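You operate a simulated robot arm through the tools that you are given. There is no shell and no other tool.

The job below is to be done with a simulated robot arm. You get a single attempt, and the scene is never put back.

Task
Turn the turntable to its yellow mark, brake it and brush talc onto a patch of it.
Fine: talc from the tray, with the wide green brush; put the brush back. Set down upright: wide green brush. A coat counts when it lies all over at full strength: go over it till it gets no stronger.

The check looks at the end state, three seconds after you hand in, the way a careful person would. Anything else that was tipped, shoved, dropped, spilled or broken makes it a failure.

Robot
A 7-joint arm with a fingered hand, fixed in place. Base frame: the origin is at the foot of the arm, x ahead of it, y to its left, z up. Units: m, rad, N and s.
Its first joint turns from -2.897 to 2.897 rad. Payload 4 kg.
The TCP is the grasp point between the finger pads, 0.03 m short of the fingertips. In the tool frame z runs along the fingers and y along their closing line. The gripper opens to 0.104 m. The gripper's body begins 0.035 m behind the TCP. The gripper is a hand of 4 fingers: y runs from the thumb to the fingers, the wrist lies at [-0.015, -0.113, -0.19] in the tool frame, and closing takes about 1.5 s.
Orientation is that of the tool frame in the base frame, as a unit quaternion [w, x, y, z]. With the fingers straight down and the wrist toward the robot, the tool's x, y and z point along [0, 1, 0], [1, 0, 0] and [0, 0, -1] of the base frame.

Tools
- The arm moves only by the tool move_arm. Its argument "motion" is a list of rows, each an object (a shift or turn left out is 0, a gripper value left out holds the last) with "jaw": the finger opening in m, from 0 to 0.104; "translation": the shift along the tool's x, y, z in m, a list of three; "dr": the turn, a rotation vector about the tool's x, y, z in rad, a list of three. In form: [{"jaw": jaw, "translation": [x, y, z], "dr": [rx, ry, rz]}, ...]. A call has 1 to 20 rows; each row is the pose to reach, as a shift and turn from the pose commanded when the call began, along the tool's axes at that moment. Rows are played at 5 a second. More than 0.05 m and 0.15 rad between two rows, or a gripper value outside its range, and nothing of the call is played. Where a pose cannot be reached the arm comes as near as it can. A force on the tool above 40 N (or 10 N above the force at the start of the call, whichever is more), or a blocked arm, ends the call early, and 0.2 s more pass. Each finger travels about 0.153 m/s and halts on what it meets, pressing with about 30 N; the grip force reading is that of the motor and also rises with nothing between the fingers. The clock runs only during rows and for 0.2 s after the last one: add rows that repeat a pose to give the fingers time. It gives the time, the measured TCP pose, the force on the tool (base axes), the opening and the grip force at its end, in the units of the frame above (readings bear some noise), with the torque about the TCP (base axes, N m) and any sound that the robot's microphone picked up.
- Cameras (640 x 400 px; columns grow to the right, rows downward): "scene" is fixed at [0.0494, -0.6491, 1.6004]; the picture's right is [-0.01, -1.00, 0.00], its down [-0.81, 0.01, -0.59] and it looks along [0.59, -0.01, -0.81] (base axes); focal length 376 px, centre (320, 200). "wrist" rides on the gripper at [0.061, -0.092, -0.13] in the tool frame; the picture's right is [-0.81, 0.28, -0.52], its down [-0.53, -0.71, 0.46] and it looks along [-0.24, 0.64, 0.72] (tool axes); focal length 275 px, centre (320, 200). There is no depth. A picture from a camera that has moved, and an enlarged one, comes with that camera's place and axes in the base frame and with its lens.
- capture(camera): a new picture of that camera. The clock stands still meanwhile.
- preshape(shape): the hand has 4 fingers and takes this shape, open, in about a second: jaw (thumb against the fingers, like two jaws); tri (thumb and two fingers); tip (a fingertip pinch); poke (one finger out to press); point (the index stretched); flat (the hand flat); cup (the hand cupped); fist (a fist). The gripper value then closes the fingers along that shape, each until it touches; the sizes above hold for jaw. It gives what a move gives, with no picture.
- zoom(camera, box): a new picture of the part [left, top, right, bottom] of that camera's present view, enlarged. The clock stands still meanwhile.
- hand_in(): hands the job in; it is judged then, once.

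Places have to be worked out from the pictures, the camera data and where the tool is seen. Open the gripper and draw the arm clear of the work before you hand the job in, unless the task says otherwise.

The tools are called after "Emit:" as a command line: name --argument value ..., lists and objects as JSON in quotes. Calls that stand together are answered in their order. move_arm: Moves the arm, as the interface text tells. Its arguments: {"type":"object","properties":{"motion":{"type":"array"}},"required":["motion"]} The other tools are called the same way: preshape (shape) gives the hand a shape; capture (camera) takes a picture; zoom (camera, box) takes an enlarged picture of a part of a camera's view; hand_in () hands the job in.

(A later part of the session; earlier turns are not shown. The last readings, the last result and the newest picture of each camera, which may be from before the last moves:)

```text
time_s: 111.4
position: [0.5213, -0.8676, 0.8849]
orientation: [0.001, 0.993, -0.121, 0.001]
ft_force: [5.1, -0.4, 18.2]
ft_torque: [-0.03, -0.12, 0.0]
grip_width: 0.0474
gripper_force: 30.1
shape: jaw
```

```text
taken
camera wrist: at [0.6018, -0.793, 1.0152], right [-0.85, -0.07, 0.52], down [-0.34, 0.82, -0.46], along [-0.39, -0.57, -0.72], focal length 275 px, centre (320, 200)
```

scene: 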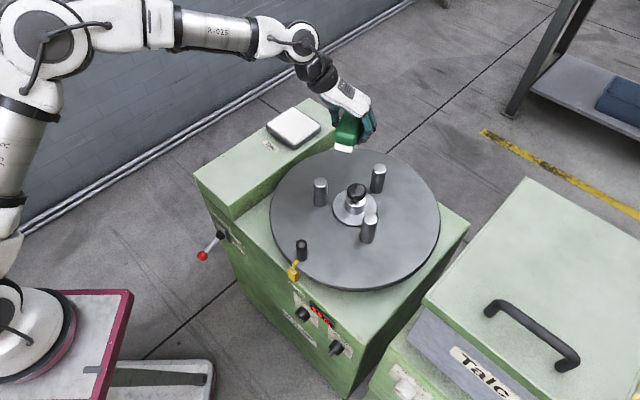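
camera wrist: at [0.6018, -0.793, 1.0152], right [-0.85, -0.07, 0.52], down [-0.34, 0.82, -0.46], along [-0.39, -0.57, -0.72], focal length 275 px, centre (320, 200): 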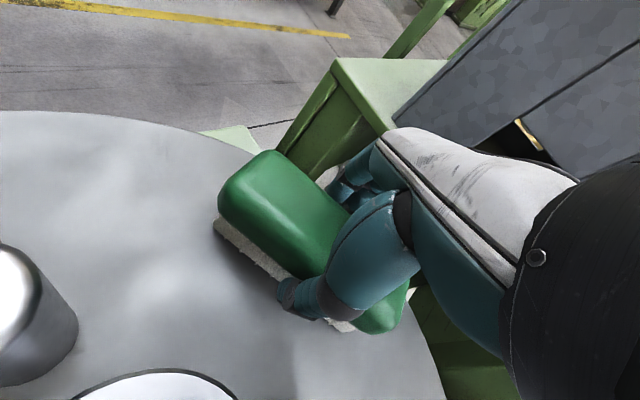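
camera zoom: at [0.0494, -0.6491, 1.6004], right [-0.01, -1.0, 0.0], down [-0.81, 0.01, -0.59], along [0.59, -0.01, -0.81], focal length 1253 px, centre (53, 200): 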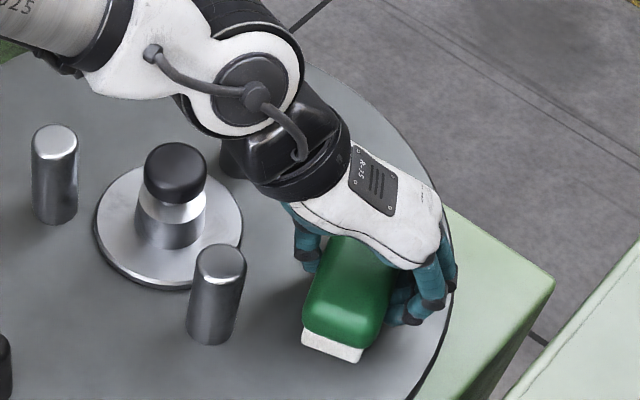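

I lift and clear the view to check the sector.

Emit:
move_arm --motion '[{"translation": [0, 0, -0.02]}, {"translation": [0, 0, -0.05]}, {"translation": [0, 0, -0.09]}, {"translation": [0, 0, -0.13]}, {"translation": [0.025, -0.035, -0.14]}, {"translation": [0.05, -0.07, -0.14]}, {"translation": [0.075, -0.105, -0.14]}, {"translation": [0.1, -0.14, -0.14]}, {"translation": [0.125, -0.175, -0.14]}, {"translation": [0.125, -0.175, -0.14]}]'

Emit:
zoom --camera "scene" --box '[260, 140, 460, 300]'

Emit:
capture --camera "wrist"

Emit:
zoom --camera "scene" --box '[376, 180, 446, 240]'

```text
time_s: 113.6
position: [0.6841, -0.7277, 1.0228]
orientation: [0.0, 0.993, -0.121, 0.001]
ft_force: [0.8, -0.1, -1.0]
ft_torque: [-0.02, 0.0, -0.01]
grip_width: 0.0466
gripper_force: 29.8
shape: jaw
```

```text
2.50 times, centred on (360, 220) of scene
camera zoom: at [0.0494, -0.6491, 1.6004], right [-0.01, -1.0, 0.0], down [-0.81, 0.01, -0.59], along [0.59, -0.01, -0.81], focal length 940 px, centre (220, 150)
```

zoom: 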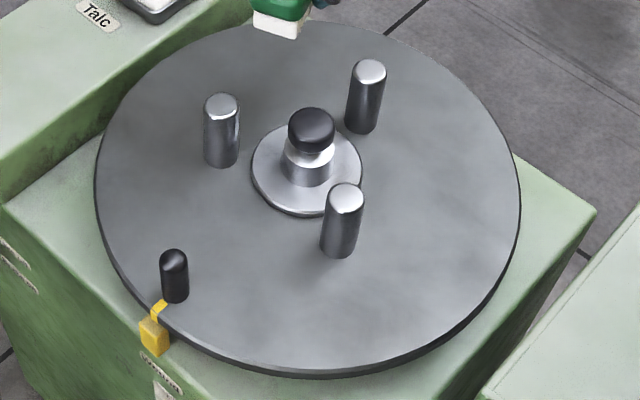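

```text
taken
camera wrist: at [0.7657, -0.6535, 1.1537], right [-0.85, -0.07, 0.52], down [-0.34, 0.82, -0.46], along [-0.39, -0.57, -0.73], focal length 275 px, centre (320, 200)
```

wrist: 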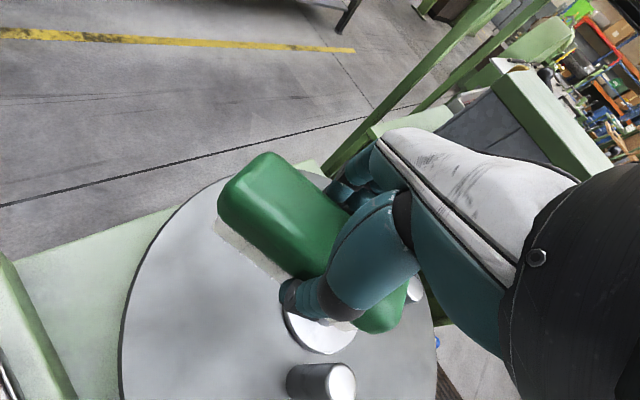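

```text
6.67 times, centred on (411, 210) of scene
camera zoom: at [0.0494, -0.6491, 1.6004], right [-0.01, -1.0, 0.0], down [-0.81, 0.01, -0.59], along [0.59, -0.01, -0.81], focal length 2505 px, centre (-287, 133)
```

zoom: 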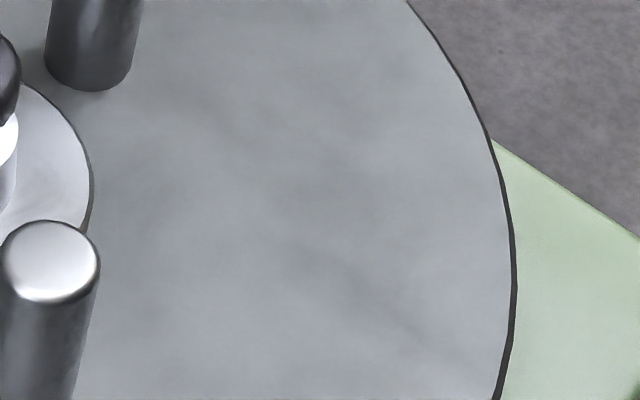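

Still nothing on this sector; perhaps only one particular area takes the coat. I examine the whole disk surface closely for a faintly outlined patch.

Emit:
zoom --camera "scene" --box '[268, 170, 332, 220]'

Emit:
zoom --camera "scene" --box '[268, 210, 348, 270]'

Emit:
zoom --camera "scene" --box '[310, 230, 390, 290]'

Emit:
zoom --camera "scene" --box '[360, 220, 440, 280]'

Emit:
zoom --camera "scene" --box '[290, 145, 420, 205]'

```text
8.00 times, centred on (300, 195) of scene
camera zoom: at [0.0494, -0.6491, 1.6004], right [-0.01, -1.0, 0.0], down [-0.81, 0.01, -0.59], along [0.59, -0.01, -0.81], focal length 3006 px, centre (480, 240)
```

zoom: 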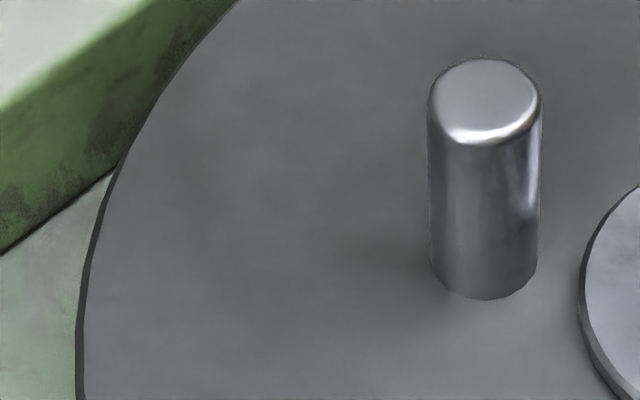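

```text
6.67 times, centred on (308, 240) of scene
camera zoom: at [0.0494, -0.6491, 1.6004], right [-0.01, -1.0, 0.0], down [-0.81, 0.01, -0.59], along [0.59, -0.01, -0.81], focal length 2505 px, centre (400, -67)
```

zoom: 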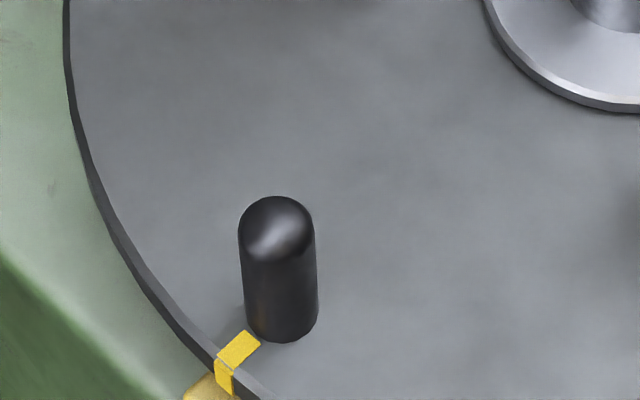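

```text
6.67 times, centred on (350, 260) of scene
camera zoom: at [0.0494, -0.6491, 1.6004], right [-0.01, -1.0, 0.0], down [-0.81, 0.01, -0.59], along [0.59, -0.01, -0.81], focal length 2505 px, centre (120, -200)
```

zoom: 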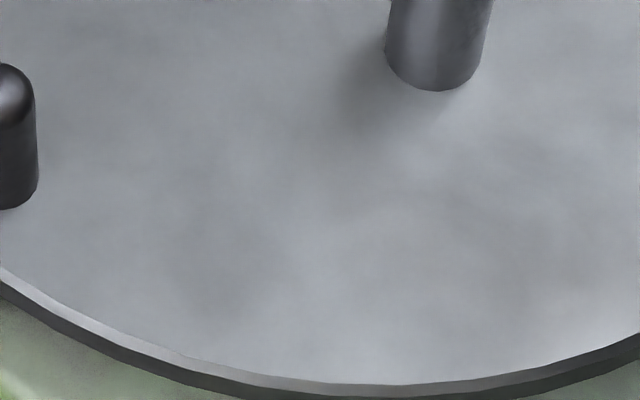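

```text
6.67 times, centred on (400, 250) of scene
camera zoom: at [0.0494, -0.6491, 1.6004], right [-0.01, -1.0, 0.0], down [-0.81, 0.01, -0.59], along [0.59, -0.01, -0.81], focal length 2505 px, centre (-213, -133)
```

zoom: 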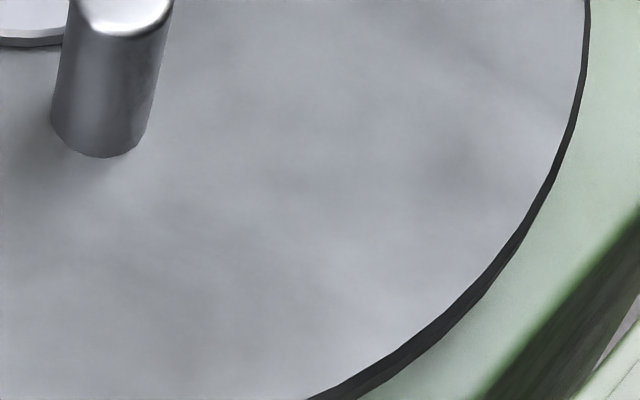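

```text
4.92 times, centred on (355, 175) of scene
camera zoom: at [0.0494, -0.6491, 1.6004], right [-0.01, -1.0, 0.0], down [-0.81, 0.01, -0.59], along [0.59, -0.01, -0.81], focal length 1850 px, centre (148, 323)
```

zoom: 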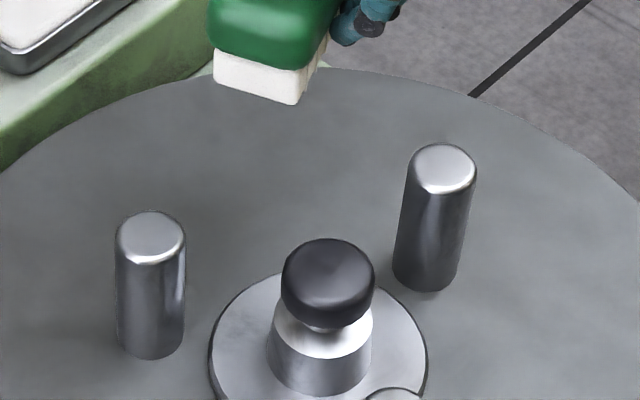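

No outline anywhere, so I'll try the sector nearest the robot, which lies well within nominal reach: at about 170° of the disk, [0.422,-0.716].

Emit:
move_arm --motion '[{"translation": [-0.0214, 0.0043, -0.02], "dr": [0, 0, -0.137]}, {"translation": [-0.0428, 0.0086, -0.02], "dr": [0, 0, -0.273]}, {"translation": [-0.0642, 0.0129, -0.02], "dr": [0, 0, -0.41]}, {"translation": [-0.0856, 0.0172, -0.02], "dr": [0, 0, -0.547]}, {"translation": [-0.107, 0.0215, -0.02], "dr": [0, 0, -0.683]}, {"translation": [-0.1285, 0.0258, -0.02], "dr": [0, 0, -0.82]}, {"translation": [-0.1499, 0.0301, -0.02], "dr": [0, 0, -0.957]}, {"translation": [-0.1713, 0.0344, -0.02], "dr": [0, 0, -1.093]}, {"translation": [-0.1927, 0.0387, -0.02], "dr": [0, 0, -1.23]}, {"translation": [-0.2141, 0.043, -0.02], "dr": [0, 0, -1.367]}, {"translation": [-0.2355, 0.0473, -0.02], "dr": [0, 0, -1.503]}, {"translation": [-0.2569, 0.0516, -0.02], "dr": [0, 0, -1.64]}, {"translation": [-0.2569, 0.0516, -0.02], "dr": [0, 0, -1.64]}]'

Emit:
capture --camera "wrist"

Emit:
capture --camera "scene"

```text
time_s: 116.4
position: [0.421, -0.7181, 1.041]
orientation: [0.001, 0.765, 0.644, 0.002]
ft_force: [0.6, 0.0, -1.9]
ft_torque: [0.03, 0.0, 0.01]
grip_width: 0.0467
gripper_force: 29.8
shape: jaw
```

```text
taken
camera wrist: at [0.3412, -0.6409, 1.1721], right [0.13, -0.85, 0.52], down [-0.79, -0.4, -0.46], along [0.59, -0.35, -0.72], focal length 275 px, centre (320, 200)
```

wrist: 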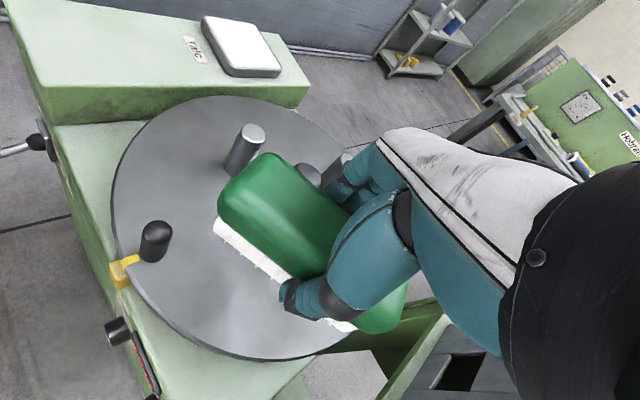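

```text
taken
```

scene: 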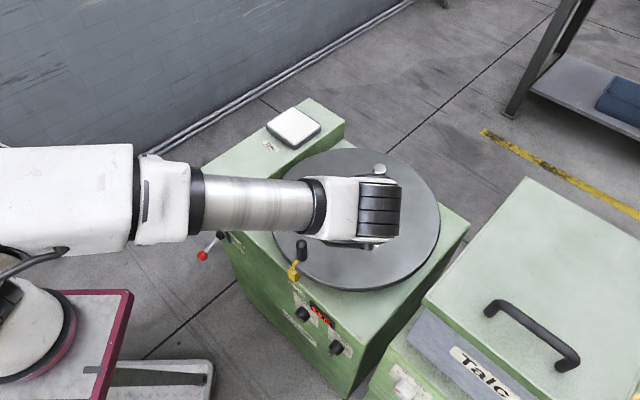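

I descend toward the disk there.

Emit:
move_arm --motion '[{"translation": [0, -0.002, 0.045]}, {"translation": [0, -0.004, 0.085]}, {"translation": [0, -0.004, 0.12]}, {"translation": [0, -0.004, 0.14]}, {"translation": [0, -0.004, 0.147]}, {"translation": [0, -0.004, 0.147]}]'

Emit:
capture --camera "wrist"

```text
time_s: 117.8
position: [0.4189, -0.7163, 0.8962]
orientation: [0.001, 0.766, 0.643, 0.001]
ft_force: [0.6, 0.2, -1.6]
ft_torque: [0.01, -0.02, 0.0]
grip_width: 0.0467
gripper_force: 30.2
shape: jaw
```

```text
taken
camera wrist: at [0.3384, -0.6393, 1.0259], right [0.13, -0.85, 0.52], down [-0.79, -0.4, -0.46], along [0.59, -0.35, -0.72], focal length 275 px, centre (320, 200)
```

wrist: 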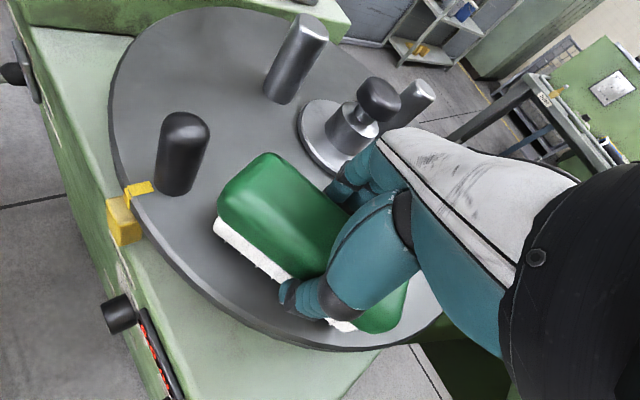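

Good view here. I ease down to light contact.

Emit:
move_arm --motion '[{"translation": [0, 0, 0.003]}, {"translation": [0, 0, 0.006]}, {"translation": [0, 0, 0.008]}]'

```text
time_s: 118.6
position: [0.418, -0.7157, 0.8891]
orientation: [0.001, 0.766, 0.643, 0.001]
ft_force: [-0.3, 0.1, -1.2]
ft_torque: [-0.05, -0.01, -0.02]
grip_width: 0.0468
gripper_force: 30.1
shape: jaw
```

Emit:
move_arm --motion '[{"translation": [0, 0, 0.0015]}, {"translation": [0, 0, 0.003]}]'

```text
time_s: 119.2
position: [0.4182, -0.7159, 0.8859]
orientation: [0.002, 0.766, 0.642, 0.001]
ft_force: [0.2, 0.7, 6.2]
ft_torque: [0.05, 0.04, 0.02]
grip_width: 0.0466
gripper_force: 29.8
shape: jaw
```

Light contact (6 N). A few radial strokes, then a look.

Emit:
move_arm --motion '[{"translation": [0, 0.008, 0]}, {"translation": [0, 0.016, 0]}, {"translation": [0, 0.008, 0]}, {"translation": [0, 0, 0]}, {"translation": [0, -0.006, 0]}, {"translation": [0, 0, 0]}, {"translation": [0, 0.008, 0]}, {"translation": [0, 0.016, 0]}]'

Emit:
capture --camera "wrist"

Emit:
zoom --camera "wrist" --box '[190, 180, 350, 340]'

```text
time_s: 121.0
position: [0.4336, -0.7172, 0.8864]
orientation: [0.001, 0.766, 0.643, 0.001]
ft_force: [-3.9, 0.0, 8.8]
ft_torque: [0.04, 0.13, -0.03]
grip_width: 0.0466
gripper_force: 29.7
shape: jaw
```

```text
taken
camera wrist: at [0.3542, -0.6415, 1.0158], right [0.13, -0.85, 0.52], down [-0.79, -0.4, -0.46], along [0.59, -0.35, -0.72], focal length 275 px, centre (320, 200)
```

wrist: 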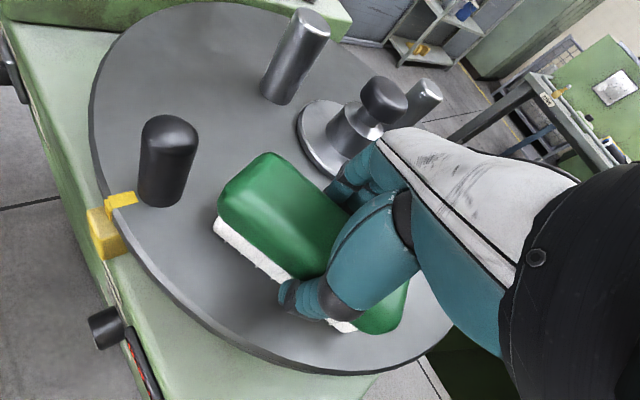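

```text
2.50 times, centred on (270, 260) of wrist
camera zoom: at [0.3542, -0.6415, 1.0158], right [0.13, -0.85, 0.52], down [-0.79, -0.4, -0.46], along [0.59, -0.35, -0.72], focal length 688 px, centre (445, 50)
```

zoom: 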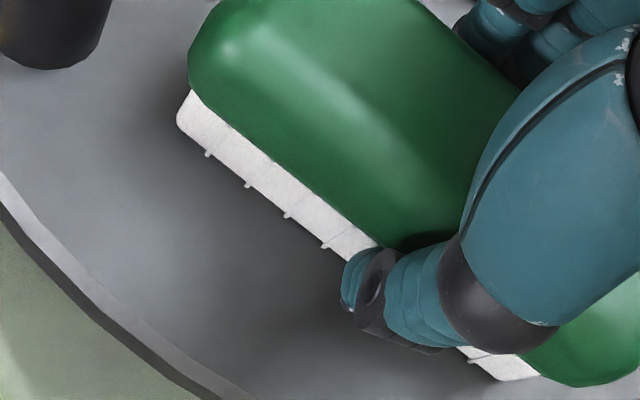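

Nothing here either, though the bristles clearly touch and slide. I keep light contact and sweep along the annulus toward larger angles to see whether some area takes the coat.

Emit:
move_arm --motion '[{"translation": [-0.0079, -0.0108, 0], "dr": [0, 0, -0.05]}, {"translation": [-0.0158, -0.0102, 0], "dr": [0, 0, -0.1]}, {"translation": [-0.0236, -0.0092, 0], "dr": [0, 0, -0.15]}, {"translation": [-0.0314, -0.0079, 0], "dr": [0, 0, -0.2]}, {"translation": [-0.0391, -0.0061, 0], "dr": [0, 0, -0.25]}, {"translation": [-0.0467, -0.0039, 0], "dr": [0, 0, -0.3]}, {"translation": [-0.0542, -0.0014, 0], "dr": [0, 0, -0.35]}, {"translation": [-0.0615, 0.0015, 0], "dr": [0, 0, -0.4]}, {"translation": [-0.0687, 0.0047, 0], "dr": [0, 0, -0.45]}]'

Emit:
capture --camera "wrist"

Emit:
capture --camera "scene"

```text
time_s: 123.0
position: [0.4288, -0.7826, 0.8863]
orientation: [0.0, 0.602, 0.799, -0.001]
ft_force: [-29.2, -17.0, -9.4]
ft_torque: [0.16, 0.06, -0.75]
grip_width: 0.0417
gripper_force: 29.7
shape: jaw
```

```text
taken
camera wrist: at [0.3248, -0.7487, 1.0176], right [0.49, -0.7, 0.52], down [-0.54, -0.71, -0.45], along [0.69, -0.06, -0.72], focal length 275 px, centre (320, 200)
```

wrist: 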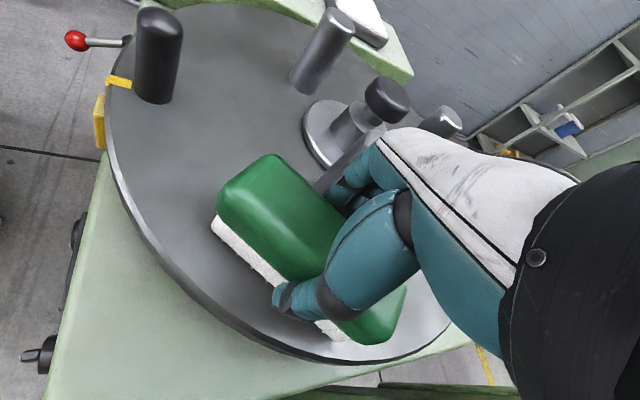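

```text
taken
```

scene: 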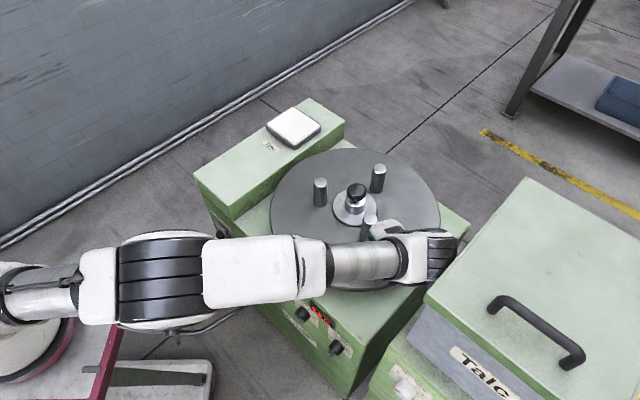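

The fingers have come against a silver pin (29 N sideways). I back straight away from it and lift.

Emit:
move_arm --motion '[{"translation": [0.002, -0.006, -0.002]}, {"translation": [0.004, -0.012, -0.006]}, {"translation": [0.006, -0.014, -0.02]}, {"translation": [0.006, -0.014, -0.05]}, {"translation": [0.006, -0.014, -0.08]}, {"translation": [0.006, -0.014, -0.08]}]'

Emit:
capture --camera "wrist"

Emit:
capture --camera "scene"

```text
time_s: 123.7
position: [0.4291, -0.7788, 0.8884]
orientation: [-0.001, 0.595, 0.804, 0.003]
ft_force: [-29.5, -35.6, -6.4]
ft_torque: [0.46, -0.07, -1.88]
grip_width: 0.0412
gripper_force: 29.8
shape: jaw
stopped in row 3: the force on the tool passed its limit at 47 N (the readings are from after the stop); the commanded pose is now the measured one
```

```text
taken
camera wrist: at [0.3235, -0.7482, 1.0188], right [0.5, -0.7, 0.51], down [-0.53, -0.72, -0.46], along [0.69, -0.04, -0.72], focal length 275 px, centre (320, 200)
```

wrist: 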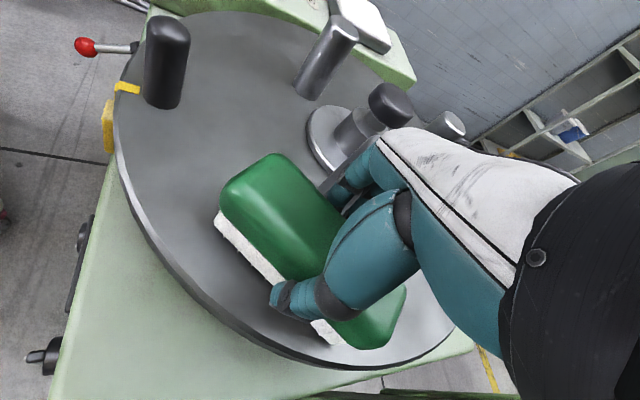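

```text
taken
```

scene: 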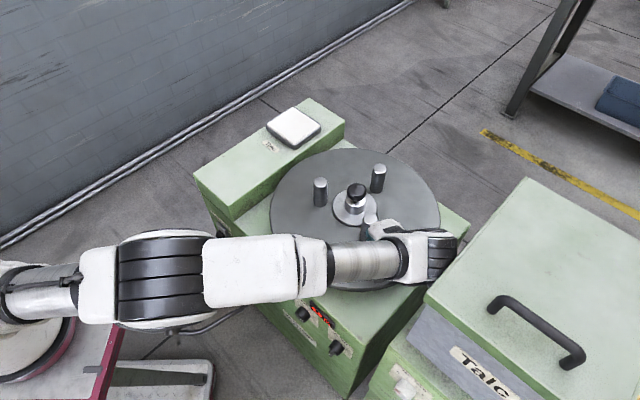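

The pin is pushing the hand toward tool -x/-y; my sideways component was wrong. I retreat along the push direction.

Emit:
move_arm --motion '[{"translation": [-0.003, -0.005, 0]}, {"translation": [-0.006, -0.01, -0.001]}, {"translation": [-0.008, -0.015, -0.003]}]'

Emit:
capture --camera "wrist"

```text
time_s: 124.5
position: [0.4309, -0.78, 0.8902]
orientation: [-0.004, 0.59, 0.807, 0.004]
ft_force: [-36.4, -28.3, -14.2]
ft_torque: [0.24, 0.29, -1.46]
grip_width: 0.0404
gripper_force: 30.0
shape: jaw
```

```text
taken
camera wrist: at [0.3251, -0.7506, 1.0206], right [0.51, -0.7, 0.51], down [-0.52, -0.72, -0.46], along [0.69, -0.03, -0.72], focal length 275 px, centre (320, 200)
```

wrist: 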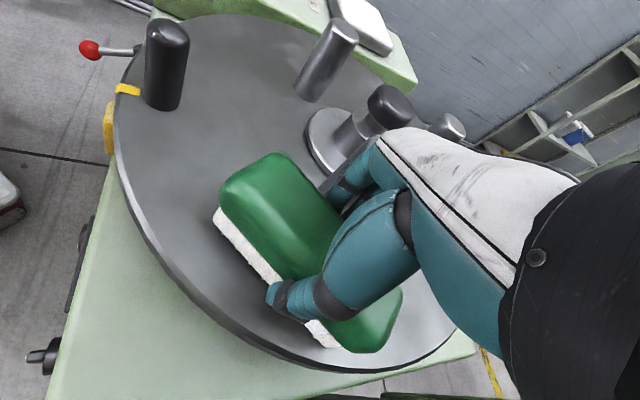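

The hand turned so far that the wrist now rests against the hopper lid while the fingers touch the pin. I reverse the rotation, which frees both.

Emit:
move_arm --motion '[{"translation": [0.002, 0.005, 0], "dr": [0, 0, 0.05]}, {"translation": [0.003, 0.006, -0.001], "dr": [0, 0, 0.11]}, {"translation": [0.004, 0.006, -0.002], "dr": [0, 0, 0.18]}]'

Emit:
capture --camera "wrist"

```text
time_s: 125.3
position: [0.4243, -0.785, 0.8951]
orientation: [0.001, 0.663, 0.748, 0.008]
ft_force: [-5.3, -1.4, -1.8]
ft_torque: [0.09, -0.27, -0.01]
grip_width: 0.0445
gripper_force: 29.8
shape: jaw
```

```text
taken
camera wrist: at [0.3256, -0.7362, 1.0245], right [0.37, -0.78, 0.51], down [-0.64, -0.61, -0.47], along [0.68, -0.16, -0.72], focal length 275 px, centre (320, 200)
```

wrist: 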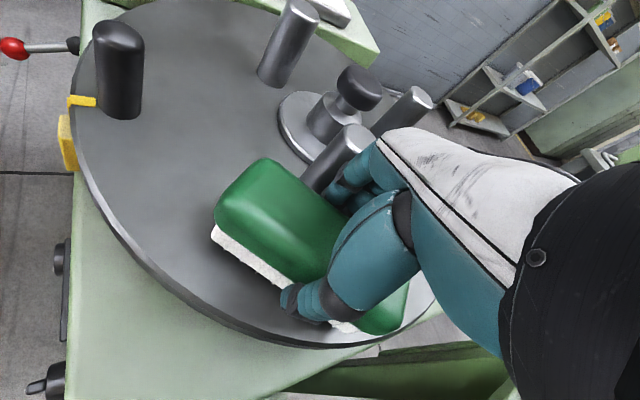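

Freed (5 N). I continue turning back, then lift.

Emit:
move_arm --motion '[{"translation": [0.006, -0.002, -0.003], "dr": [0, 0, 0.08]}, {"translation": [0.012, -0.003, -0.01], "dr": [0, 0, 0.16]}, {"translation": [0.02, -0.003, -0.03], "dr": [0, 0, 0.24]}, {"translation": [0.025, -0.003, -0.06], "dr": [0, 0, 0.3]}, {"translation": [0.03, 0, -0.1], "dr": [0, 0, 0.3]}, {"translation": [0.03, 0, -0.13], "dr": [0, 0, 0.3]}, {"translation": [0.03, 0, -0.13], "dr": [0, 0, 0.3]}]'

Emit:
capture --camera "wrist"

Emit:
capture --camera "scene"

```text
time_s: 126.9
position: [0.4128, -0.7609, 1.0237]
orientation: [-0.003, 0.772, 0.636, 0.005]
ft_force: [-0.1, -1.0, -0.8]
ft_torque: [0.0, 0.03, 0.01]
grip_width: 0.0445
gripper_force: 29.4
shape: jaw
```

```text
taken
camera wrist: at [0.3337, -0.6839, 1.1544], right [0.11, -0.85, 0.51], down [-0.8, -0.38, -0.46], along [0.59, -0.35, -0.73], focal length 275 px, centre (320, 200)
```

wrist: 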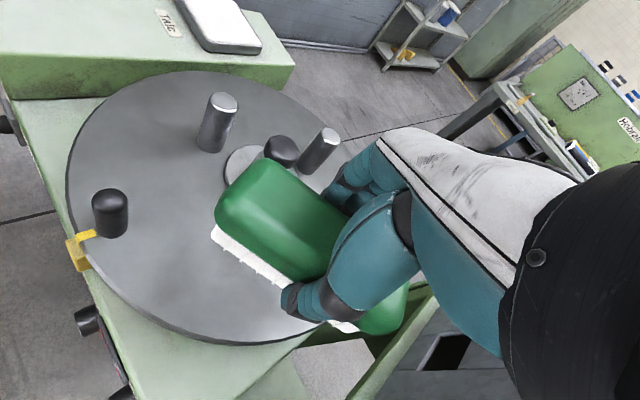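

```text
taken
```

scene: 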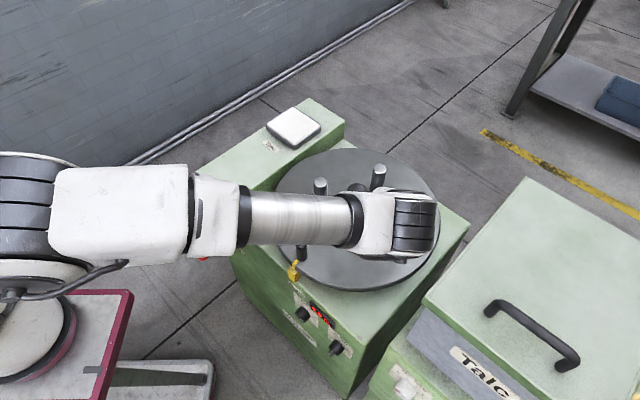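

Freed; mark and pointer look unchanged. The natural spot for the hand (wrist toward the robot, mid reach) is between crank and hub, around [0.498,-0.665]; I go there with the brush tangential and correct the slight tilt.

Emit:
move_arm --motion '[{"translation": [0.022, 0.013, -0.01], "dr": [-0.0003, -0.0024, 0.119]}, {"translation": [0.0442, 0.0262, -0.01], "dr": [-0.0006, -0.0048, 0.237]}, {"translation": [0.0662, 0.0393, -0.01], "dr": [-0.001, -0.0072, 0.356]}, {"translation": [0.0883, 0.0524, -0.01], "dr": [-0.0013, -0.0096, 0.474]}, {"translation": [0.1104, 0.0655, -0.01], "dr": [-0.0016, -0.012, 0.593]}, {"translation": [0.1104, 0.0655, -0.01], "dr": [-0.0016, -0.012, 0.593]}]'

Emit:
capture --camera "wrist"

Emit:
zoom --camera "scene" --box '[240, 140, 440, 300]'

```text
time_s: 128.3
position: [0.4983, -0.6668, 1.0343]
orientation: [0.0, 0.923, 0.384, 0.001]
ft_force: [0.9, 0.4, -0.7]
ft_torque: [0.02, -0.02, 0.0]
grip_width: 0.0447
gripper_force: 29.9
shape: jaw
```

```text
taken
camera wrist: at [0.4771, -0.5579, 1.1652], right [-0.38, -0.77, 0.52], down [-0.88, 0.13, -0.46], along [0.29, -0.63, -0.72], focal length 275 px, centre (320, 200)
```

wrist: 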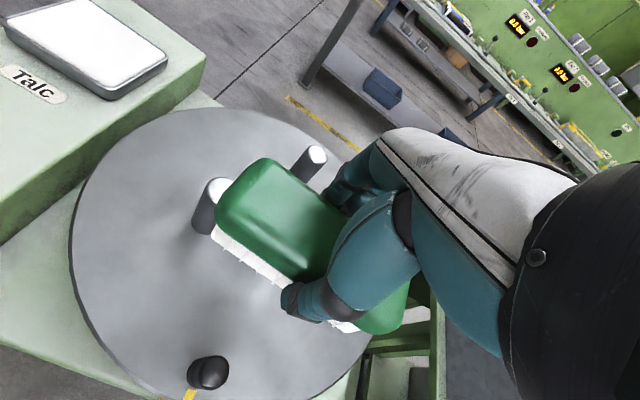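

```text
2.50 times, centred on (340, 220) of scene
camera zoom: at [0.0494, -0.6491, 1.6004], right [-0.01, -1.0, 0.0], down [-0.81, 0.01, -0.59], along [0.59, -0.01, -0.81], focal length 940 px, centre (270, 150)
```

zoom: 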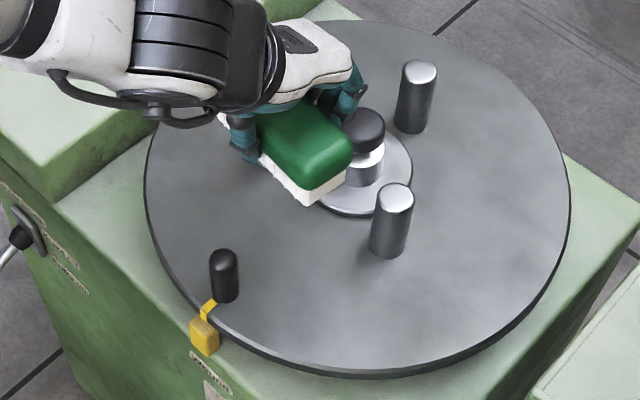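

Mark is still aligned. I descend between crank and hub.

Emit:
move_arm --motion '[{"translation": [0, 0, 0.045]}, {"translation": [0, 0, 0.085]}, {"translation": [0, 0, 0.115]}, {"translation": [0, 0, 0.137]}, {"translation": [0, 0, 0.137]}]'

Emit:
capture --camera "wrist"

Emit:
zoom --camera "scene" --box '[240, 160, 440, 300]'

```text
time_s: 129.5
position: [0.4991, -0.6659, 0.8988]
orientation: [0.002, 0.923, 0.385, 0.001]
ft_force: [0.3, 0.4, -1.9]
ft_torque: [0.04, 0.03, -0.01]
grip_width: 0.0448
gripper_force: 30.0
shape: jaw
```

```text
taken
camera wrist: at [0.4762, -0.5574, 1.0286], right [-0.38, -0.77, 0.52], down [-0.88, 0.12, -0.46], along [0.29, -0.63, -0.72], focal length 275 px, centre (320, 200)
```

wrist: 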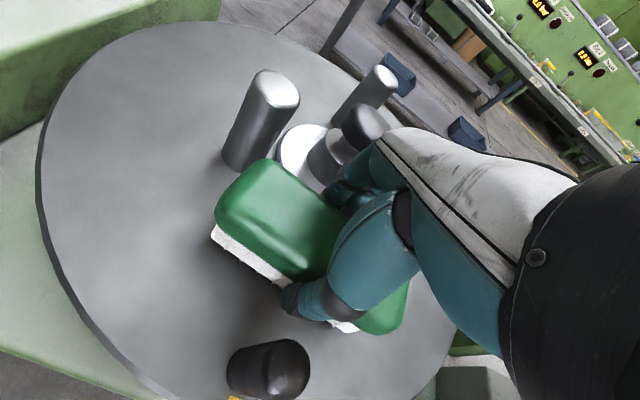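

```text
2.86 times, centred on (340, 230) of scene
camera zoom: at [0.0494, -0.6491, 1.6004], right [-0.01, -1.0, 0.0], down [-0.81, 0.01, -0.59], along [0.59, -0.01, -0.81], focal length 1074 px, centre (263, 114)
```

zoom: 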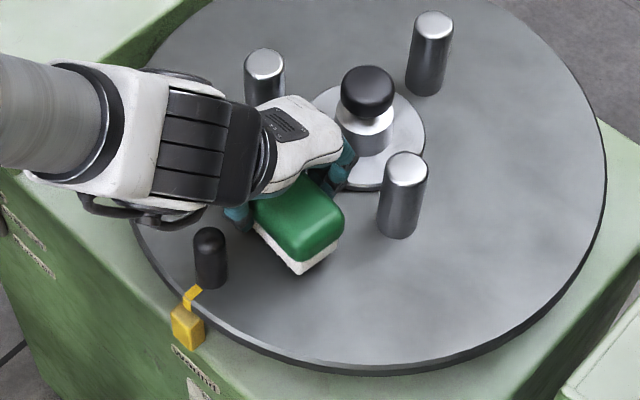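

Room on all sides. Easing down to contact.

Emit:
move_arm --motion '[{"translation": [0, -0.002, 0.004]}, {"translation": [0, -0.004, 0.008]}, {"translation": [0, -0.004, 0.011]}]'

```text
time_s: 130.3
position: [0.4948, -0.6628, 0.8884]
orientation: [0.001, 0.923, 0.384, 0.001]
ft_force: [-0.8, -1.2, -0.9]
ft_torque: [0.01, -0.03, 0.03]
grip_width: 0.0445
gripper_force: 29.8
shape: jaw
```

Emit:
move_arm --motion '[{"translation": [0, 0, 0.002]}, {"translation": [0, 0, 0.0035]}]'

```text
time_s: 130.9
position: [0.4947, -0.6626, 0.885]
orientation: [0.003, 0.923, 0.384, 0.0]
ft_force: [-1.0, 0.1, 19.9]
ft_torque: [0.1, 0.11, 0.02]
grip_width: 0.0459
gripper_force: 30.4
shape: jaw
```

In contact (20 N). I ease off slightly and make short strokes here.

Emit:
move_arm --motion '[{"translation": [0, 0, -0.001]}, {"translation": [0.006, 0, -0.001]}, {"translation": [0.012, 0, -0.001]}, {"translation": [0.006, 0, -0.001]}, {"translation": [0, 0, -0.001]}, {"translation": [-0.006, 0, -0.001]}, {"translation": [-0.012, 0, -0.001]}, {"translation": [-0.006, 0, -0.001]}, {"translation": [0, 0.0, -0.001]}, {"translation": [0, 0.008, -0.001]}, {"translation": [0, 0.012, -0.001]}]'

Emit:
capture --camera "wrist"

Emit:
zoom --camera "scene" --box '[270, 190, 390, 290]'

```text
time_s: 133.3
position: [0.5022, -0.6681, 0.8852]
orientation: [0.001, 0.923, 0.384, 0.001]
ft_force: [-4.0, 4.9, 16.9]
ft_torque: [0.13, 0.15, 0.01]
grip_width: 0.0465
gripper_force: 29.8
shape: jaw
```

```text
taken
camera wrist: at [0.4807, -0.5608, 1.0154], right [-0.38, -0.77, 0.52], down [-0.88, 0.12, -0.46], along [0.29, -0.63, -0.72], focal length 275 px, centre (320, 200)
```

wrist: 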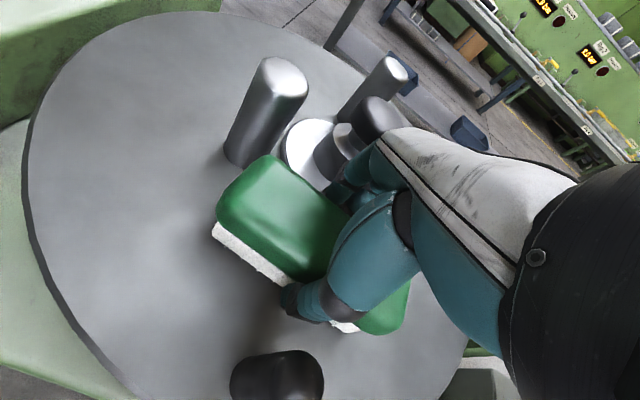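

```text
4.00 times, centred on (330, 240) of scene
camera zoom: at [0.0494, -0.6491, 1.6004], right [-0.01, -1.0, 0.0], down [-0.81, 0.01, -0.59], along [0.59, -0.01, -0.81], focal length 1503 px, centre (280, 40)
```

zoom: 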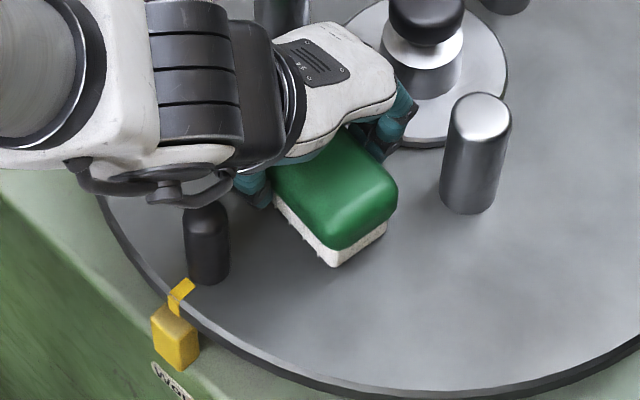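

I zoom in closely on the area just uncovered by the bristles.

Emit:
zoom --camera "wrist" --box '[190, 200, 310, 320]'

Emit:
zoom --camera "scene" --box '[320, 225, 376, 265]'

```text
3.33 times, centred on (250, 260) of wrist
camera zoom: at [0.4807, -0.5608, 1.0154], right [-0.38, -0.77, 0.52], down [-0.88, 0.12, -0.46], along [0.29, -0.63, -0.72], focal length 918 px, centre (553, 0)
```

zoom: 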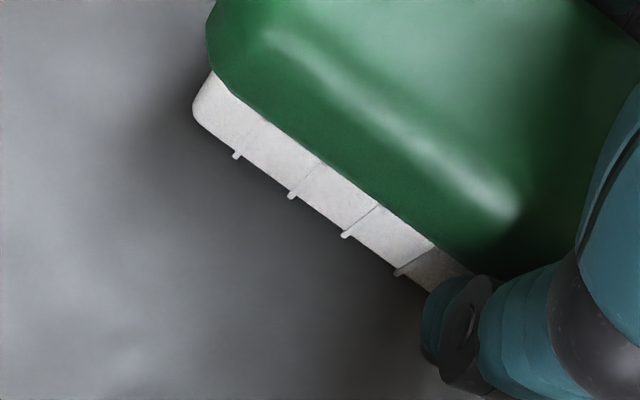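

```text
10.00 times, centred on (348, 245) of scene
camera zoom: at [0.0494, -0.6491, 1.6004], right [-0.01, -1.0, 0.0], down [-0.81, 0.01, -0.59], along [0.59, -0.01, -0.81], focal length 3758 px, centre (40, -250)
```

zoom: 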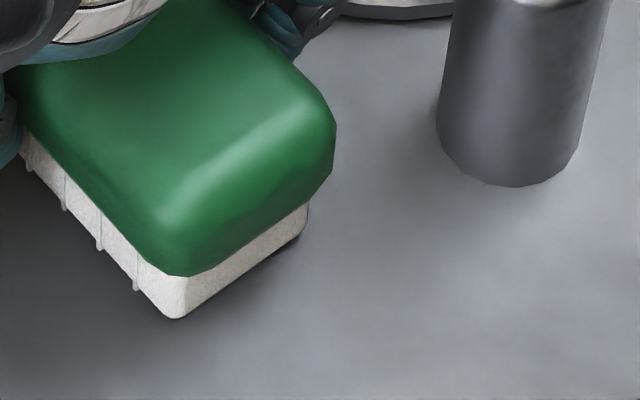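

Still no coat. I lift and try the remaining near region, left of the crank, with the brush lying radially so that it spans the whole annulus while sweeping.

Emit:
move_arm --motion '[{"translation": [0, 0, -0.03]}, {"translation": [0, 0, -0.07]}, {"translation": [0, 0, -0.11]}, {"translation": [0.01, -0.002, -0.12], "dr": [0, 0, -0.14]}, {"translation": [0.02, -0.004, -0.12], "dr": [0, 0, -0.28]}, {"translation": [0.03, -0.006, -0.12], "dr": [0, 0, -0.42]}, {"translation": [0.04, -0.009, -0.12], "dr": [0, 0, -0.56]}, {"translation": [0.05, -0.011, -0.12], "dr": [0, 0, -0.7]}, {"translation": [0.06, -0.013, -0.12], "dr": [0, 0, -0.84]}, {"translation": [0.0712, -0.0158, -0.12], "dr": [0, 0, -0.98]}, {"translation": [0.0712, -0.0158, -0.12], "dr": [0, 0, -1.05]}, {"translation": [0.0712, -0.0158, -0.12], "dr": [0, 0, -1.05]}]'

Emit:
capture --camera "wrist"

Emit:
capture --camera "scene"

```text
time_s: 135.9
position: [0.5403, -0.6084, 1.0047]
orientation: [0.001, 0.605, 0.796, 0.0]
ft_force: [-0.4, -0.7, -1.2]
ft_torque: [-0.01, 0.01, 0.01]
grip_width: 0.0463
gripper_force: 30.7
shape: jaw
```

```text
taken
camera wrist: at [0.4367, -0.5738, 1.1349], right [0.48, -0.71, 0.52], down [-0.55, -0.7, -0.46], along [0.69, -0.06, -0.72], focal length 275 px, centre (320, 200)
```

wrist: 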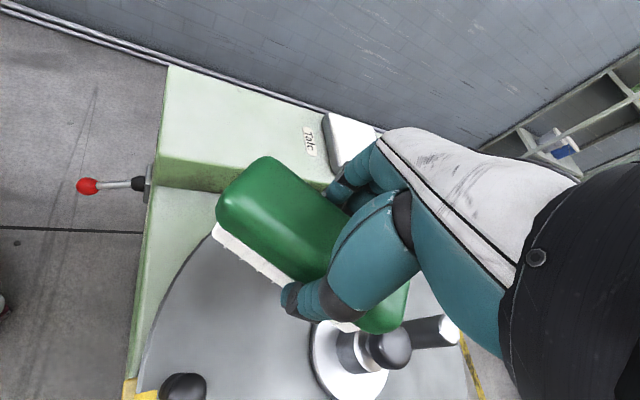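

```text
taken
```

scene: 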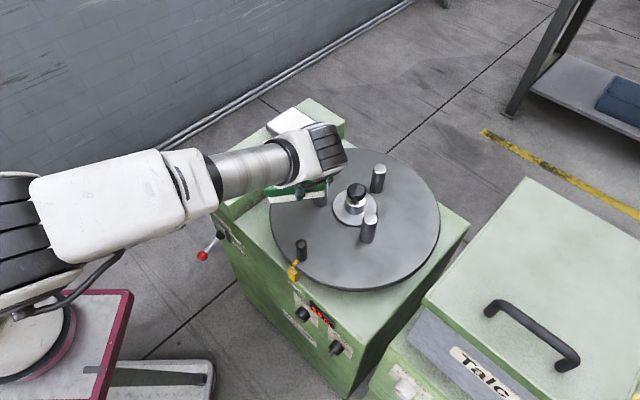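

Before lowering I inspect all areas brushed so far, now unobstructed, for even a faint trace.

Emit:
zoom --camera "scene" --box '[300, 200, 400, 290]'

Emit:
zoom --camera "scene" --box '[350, 160, 450, 250]'

Emit:
zoom --camera "wrist" --box '[120, 220, 330, 400]'

```text
4.44 times, centred on (350, 245) of scene
camera zoom: at [0.0494, -0.6491, 1.6004], right [-0.01, -1.0, 0.0], down [-0.81, 0.01, -0.59], along [0.59, -0.01, -0.81], focal length 1670 px, centre (187, 0)
```

zoom: 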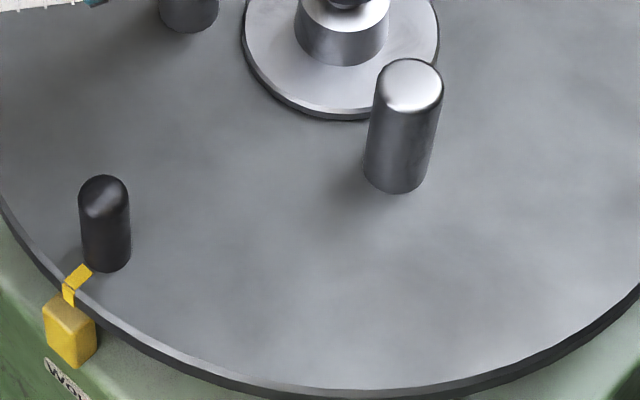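

```text
4.44 times, centred on (400, 205) of scene
camera zoom: at [0.0494, -0.6491, 1.6004], right [-0.01, -1.0, 0.0], down [-0.81, 0.01, -0.59], along [0.59, -0.01, -0.81], focal length 1670 px, centre (-36, 178)
```

zoom: 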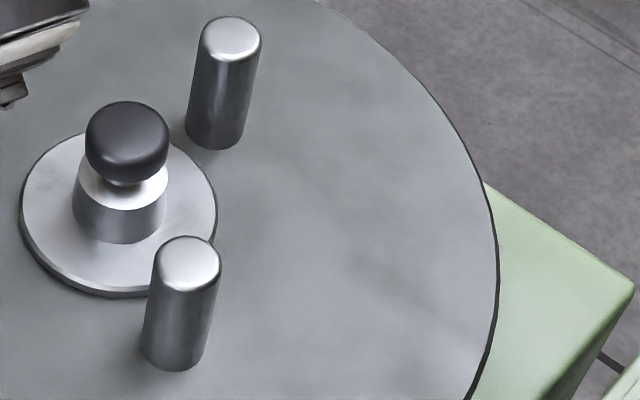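

```text
2.22 times, centred on (225, 310) of wrist
camera zoom: at [0.4367, -0.5738, 1.1349], right [0.48, -0.71, 0.52], down [-0.55, -0.7, -0.46], along [0.69, -0.06, -0.72], focal length 612 px, centre (531, -44)
```

zoom: 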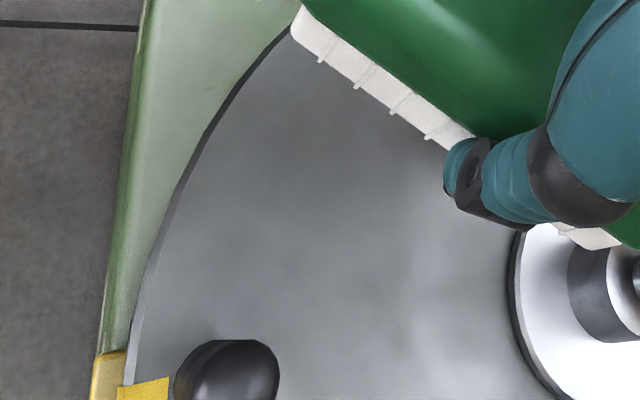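

Nothing at all so far. I test this left region: shift slightly toward the crank side for pin clearance and lower.

Emit:
move_arm --motion '[{"translation": [0.0006, -0.0159, 0], "dr": [0, 0, -0.11]}, {"translation": [0.0006, -0.0159, 0.04], "dr": [0, 0, -0.11]}, {"translation": [0.0006, -0.0159, 0.08], "dr": [0, 0, -0.11]}, {"translation": [0.0006, -0.0159, 0.104], "dr": [0, 0, -0.11]}, {"translation": [0.0006, -0.0159, 0.104], "dr": [0, 0, -0.11]}]'

Emit:
capture --camera "wrist"

```text
time_s: 137.1
position: [0.524, -0.6138, 0.8999]
orientation: [0.001, 0.561, 0.828, 0.0]
ft_force: [0.0, -0.1, -1.0]
ft_torque: [-0.01, -0.02, 0.0]
grip_width: 0.0466
gripper_force: 29.8
shape: jaw
```

```text
taken
camera wrist: at [0.4178, -0.5896, 1.0296], right [0.55, -0.65, 0.52], down [-0.47, -0.76, -0.46], along [0.69, 0.01, -0.72], focal length 275 px, centre (320, 200)
```

wrist: 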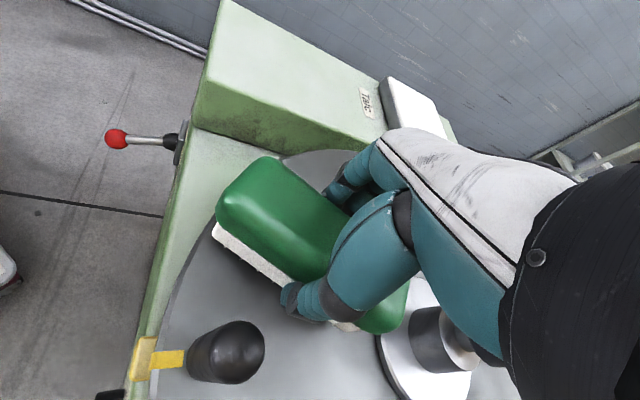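

Clear. Easing down.

Emit:
move_arm --motion '[{"translation": [0, 0, 0.005]}, {"translation": [0, 0, 0.01]}, {"translation": [0, 0, 0.0125]}]'

```text
time_s: 137.9
position: [0.5252, -0.6121, 0.8882]
orientation: [0.001, 0.562, 0.827, 0.0]
ft_force: [-0.1, 0.3, -0.7]
ft_torque: [0.0, -0.01, -0.02]
grip_width: 0.0464
gripper_force: 29.8
shape: jaw
```

Emit:
move_arm --motion '[{"translation": [0, 0, 0.0015]}, {"translation": [0, 0, 0.0025]}]'

```text
time_s: 138.5
position: [0.5255, -0.6127, 0.8865]
orientation: [0.002, 0.562, 0.827, 0.001]
ft_force: [-1.7, 0.0, 6.5]
ft_torque: [0.07, 0.06, -0.01]
grip_width: 0.0462
gripper_force: 30.1
shape: jaw
```

Contact at 6.5 N. Short strokes.

Emit:
move_arm --motion '[{"translation": [0, -0.006, 0.0005]}, {"translation": [0.008, -0.006, 0.0005]}, {"translation": [0.008, 0.002, 0.0005]}, {"translation": [0, 0.002, 0.0005]}, {"translation": [0, -0.006, 0.0005]}, {"translation": [0.008, -0.006, 0.0005]}, {"translation": [0.015, 0.002, 0.0005]}, {"translation": [0.015, 0.002, 0.0005]}]'

Emit:
zoom --camera "wrist" --box '[150, 180, 400, 400]'

Emit:
zoom --camera "scene" --box '[260, 180, 360, 270]'

```text
time_s: 140.3
position: [0.5219, -0.5971, 0.8857]
orientation: [0.001, 0.562, 0.827, 0.0]
ft_force: [-2.1, -5.4, 12.4]
ft_torque: [-0.09, 0.07, -0.03]
grip_width: 0.0465
gripper_force: 30.1
shape: jaw
```

```text
1.82 times, centred on (275, 290) of wrist
camera zoom: at [0.4144, -0.5742, 1.0153], right [0.55, -0.65, 0.52], down [-0.47, -0.76, -0.46], along [0.69, 0.01, -0.72], focal length 500 px, centre (402, 36)
```

zoom: 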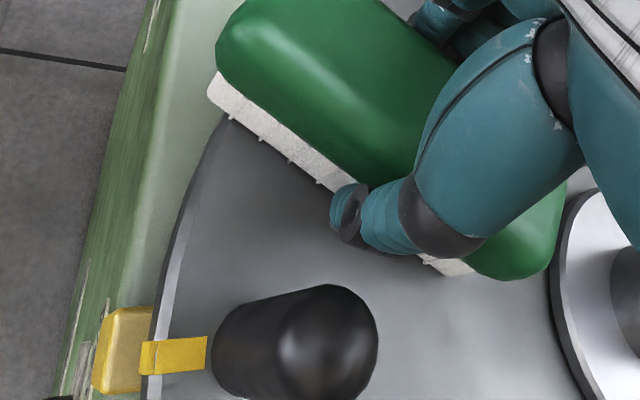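

```text
4.44 times, centred on (310, 225) of scene
camera zoom: at [0.0494, -0.6491, 1.6004], right [-0.01, -1.0, 0.0], down [-0.81, 0.01, -0.59], along [0.59, -0.01, -0.81], focal length 1670 px, centre (364, 89)
```

zoom: 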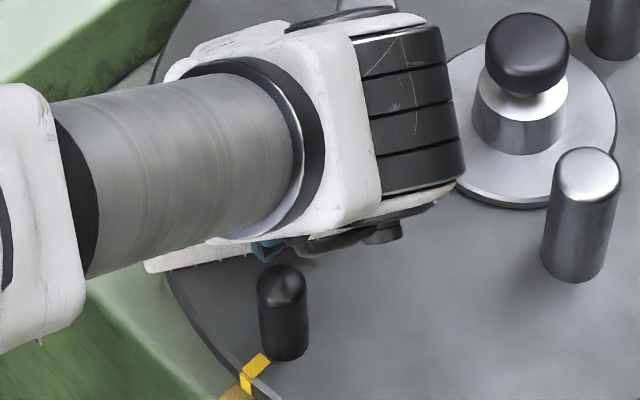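

No deposit here either; from this angle the mark and pointer are nicely aligned, though. The last free sector is the one beside the tray (around 16°), at [0.712,-0.704]; I go there.

Emit:
move_arm --motion '[{"translation": [0, 0, -0.03]}, {"translation": [0, 0, -0.07]}, {"translation": [0, 0, -0.11]}, {"translation": [0, 0, -0.14]}, {"translation": [-0.034, 0.0274, -0.14], "dr": [0, 0, 0.018]}, {"translation": [-0.068, 0.0549, -0.14], "dr": [0, 0, 0.036]}, {"translation": [-0.1017, 0.0823, -0.14], "dr": [0, 0, 0.054]}, {"translation": [-0.1356, 0.1098, -0.14], "dr": [0, 0, 0.072]}, {"translation": [-0.1695, 0.1372, -0.14], "dr": [0, 0, 0.09]}, {"translation": [-0.1695, 0.1372, -0.14], "dr": [0, 0, 0.09]}]'

Emit:
capture --camera "wrist"

Emit:
capture --camera "scene"

```text
time_s: 142.5
position: [0.711, -0.7058, 1.0266]
orientation: [0.001, 0.599, 0.801, 0.001]
ft_force: [-0.1, -0.1, -1.2]
ft_torque: [-0.01, -0.02, -0.03]
grip_width: 0.0464
gripper_force: 29.4
shape: jaw
```

```text
taken
camera wrist: at [0.6072, -0.6721, 1.1563], right [0.49, -0.7, 0.52], down [-0.53, -0.71, -0.46], along [0.69, -0.05, -0.72], focal length 275 px, centre (320, 200)
```

wrist: 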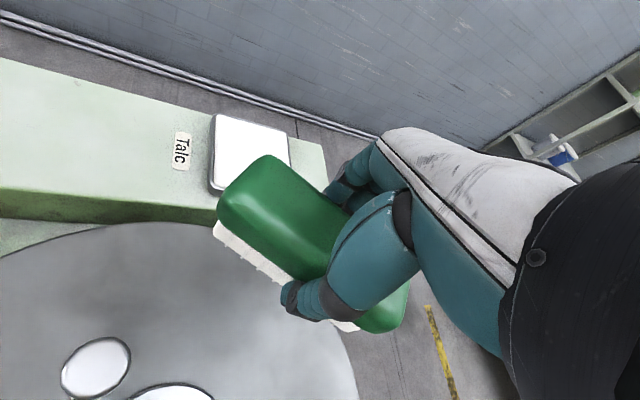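

```text
taken
```

scene: 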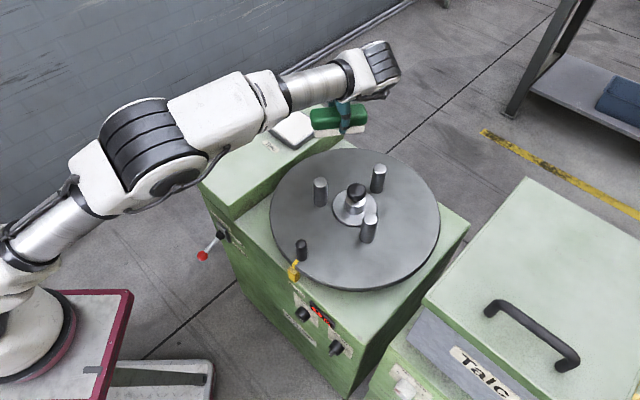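

Lowering here.

Emit:
move_arm --motion '[{"translation": [0, 0, 0.045]}, {"translation": [0, 0, 0.085]}, {"translation": [0, 0, 0.115]}, {"translation": [0, 0, 0.13]}, {"translation": [0, 0, 0.137]}]'

Emit:
move_arm --motion '[{"translation": [0, 0, 0.0015]}, {"translation": [0, 0, 0.003]}]'

```text
time_s: 143.7
position: [0.7116, -0.7044, 0.8891]
orientation: [0.001, 0.599, 0.801, 0.001]
ft_force: [0.0, 0.1, -0.7]
ft_torque: [0.0, 0.01, -0.01]
grip_width: 0.0463
gripper_force: 29.8
shape: jaw
```

```text
time_s: 144.3
position: [0.7125, -0.7052, 0.8851]
orientation: [0.002, 0.599, 0.801, 0.0]
ft_force: [0.6, 0.1, 1.7]
ft_torque: [0.0, 0.03, -0.04]
grip_width: 0.0462
gripper_force: 30.0
shape: jaw
```

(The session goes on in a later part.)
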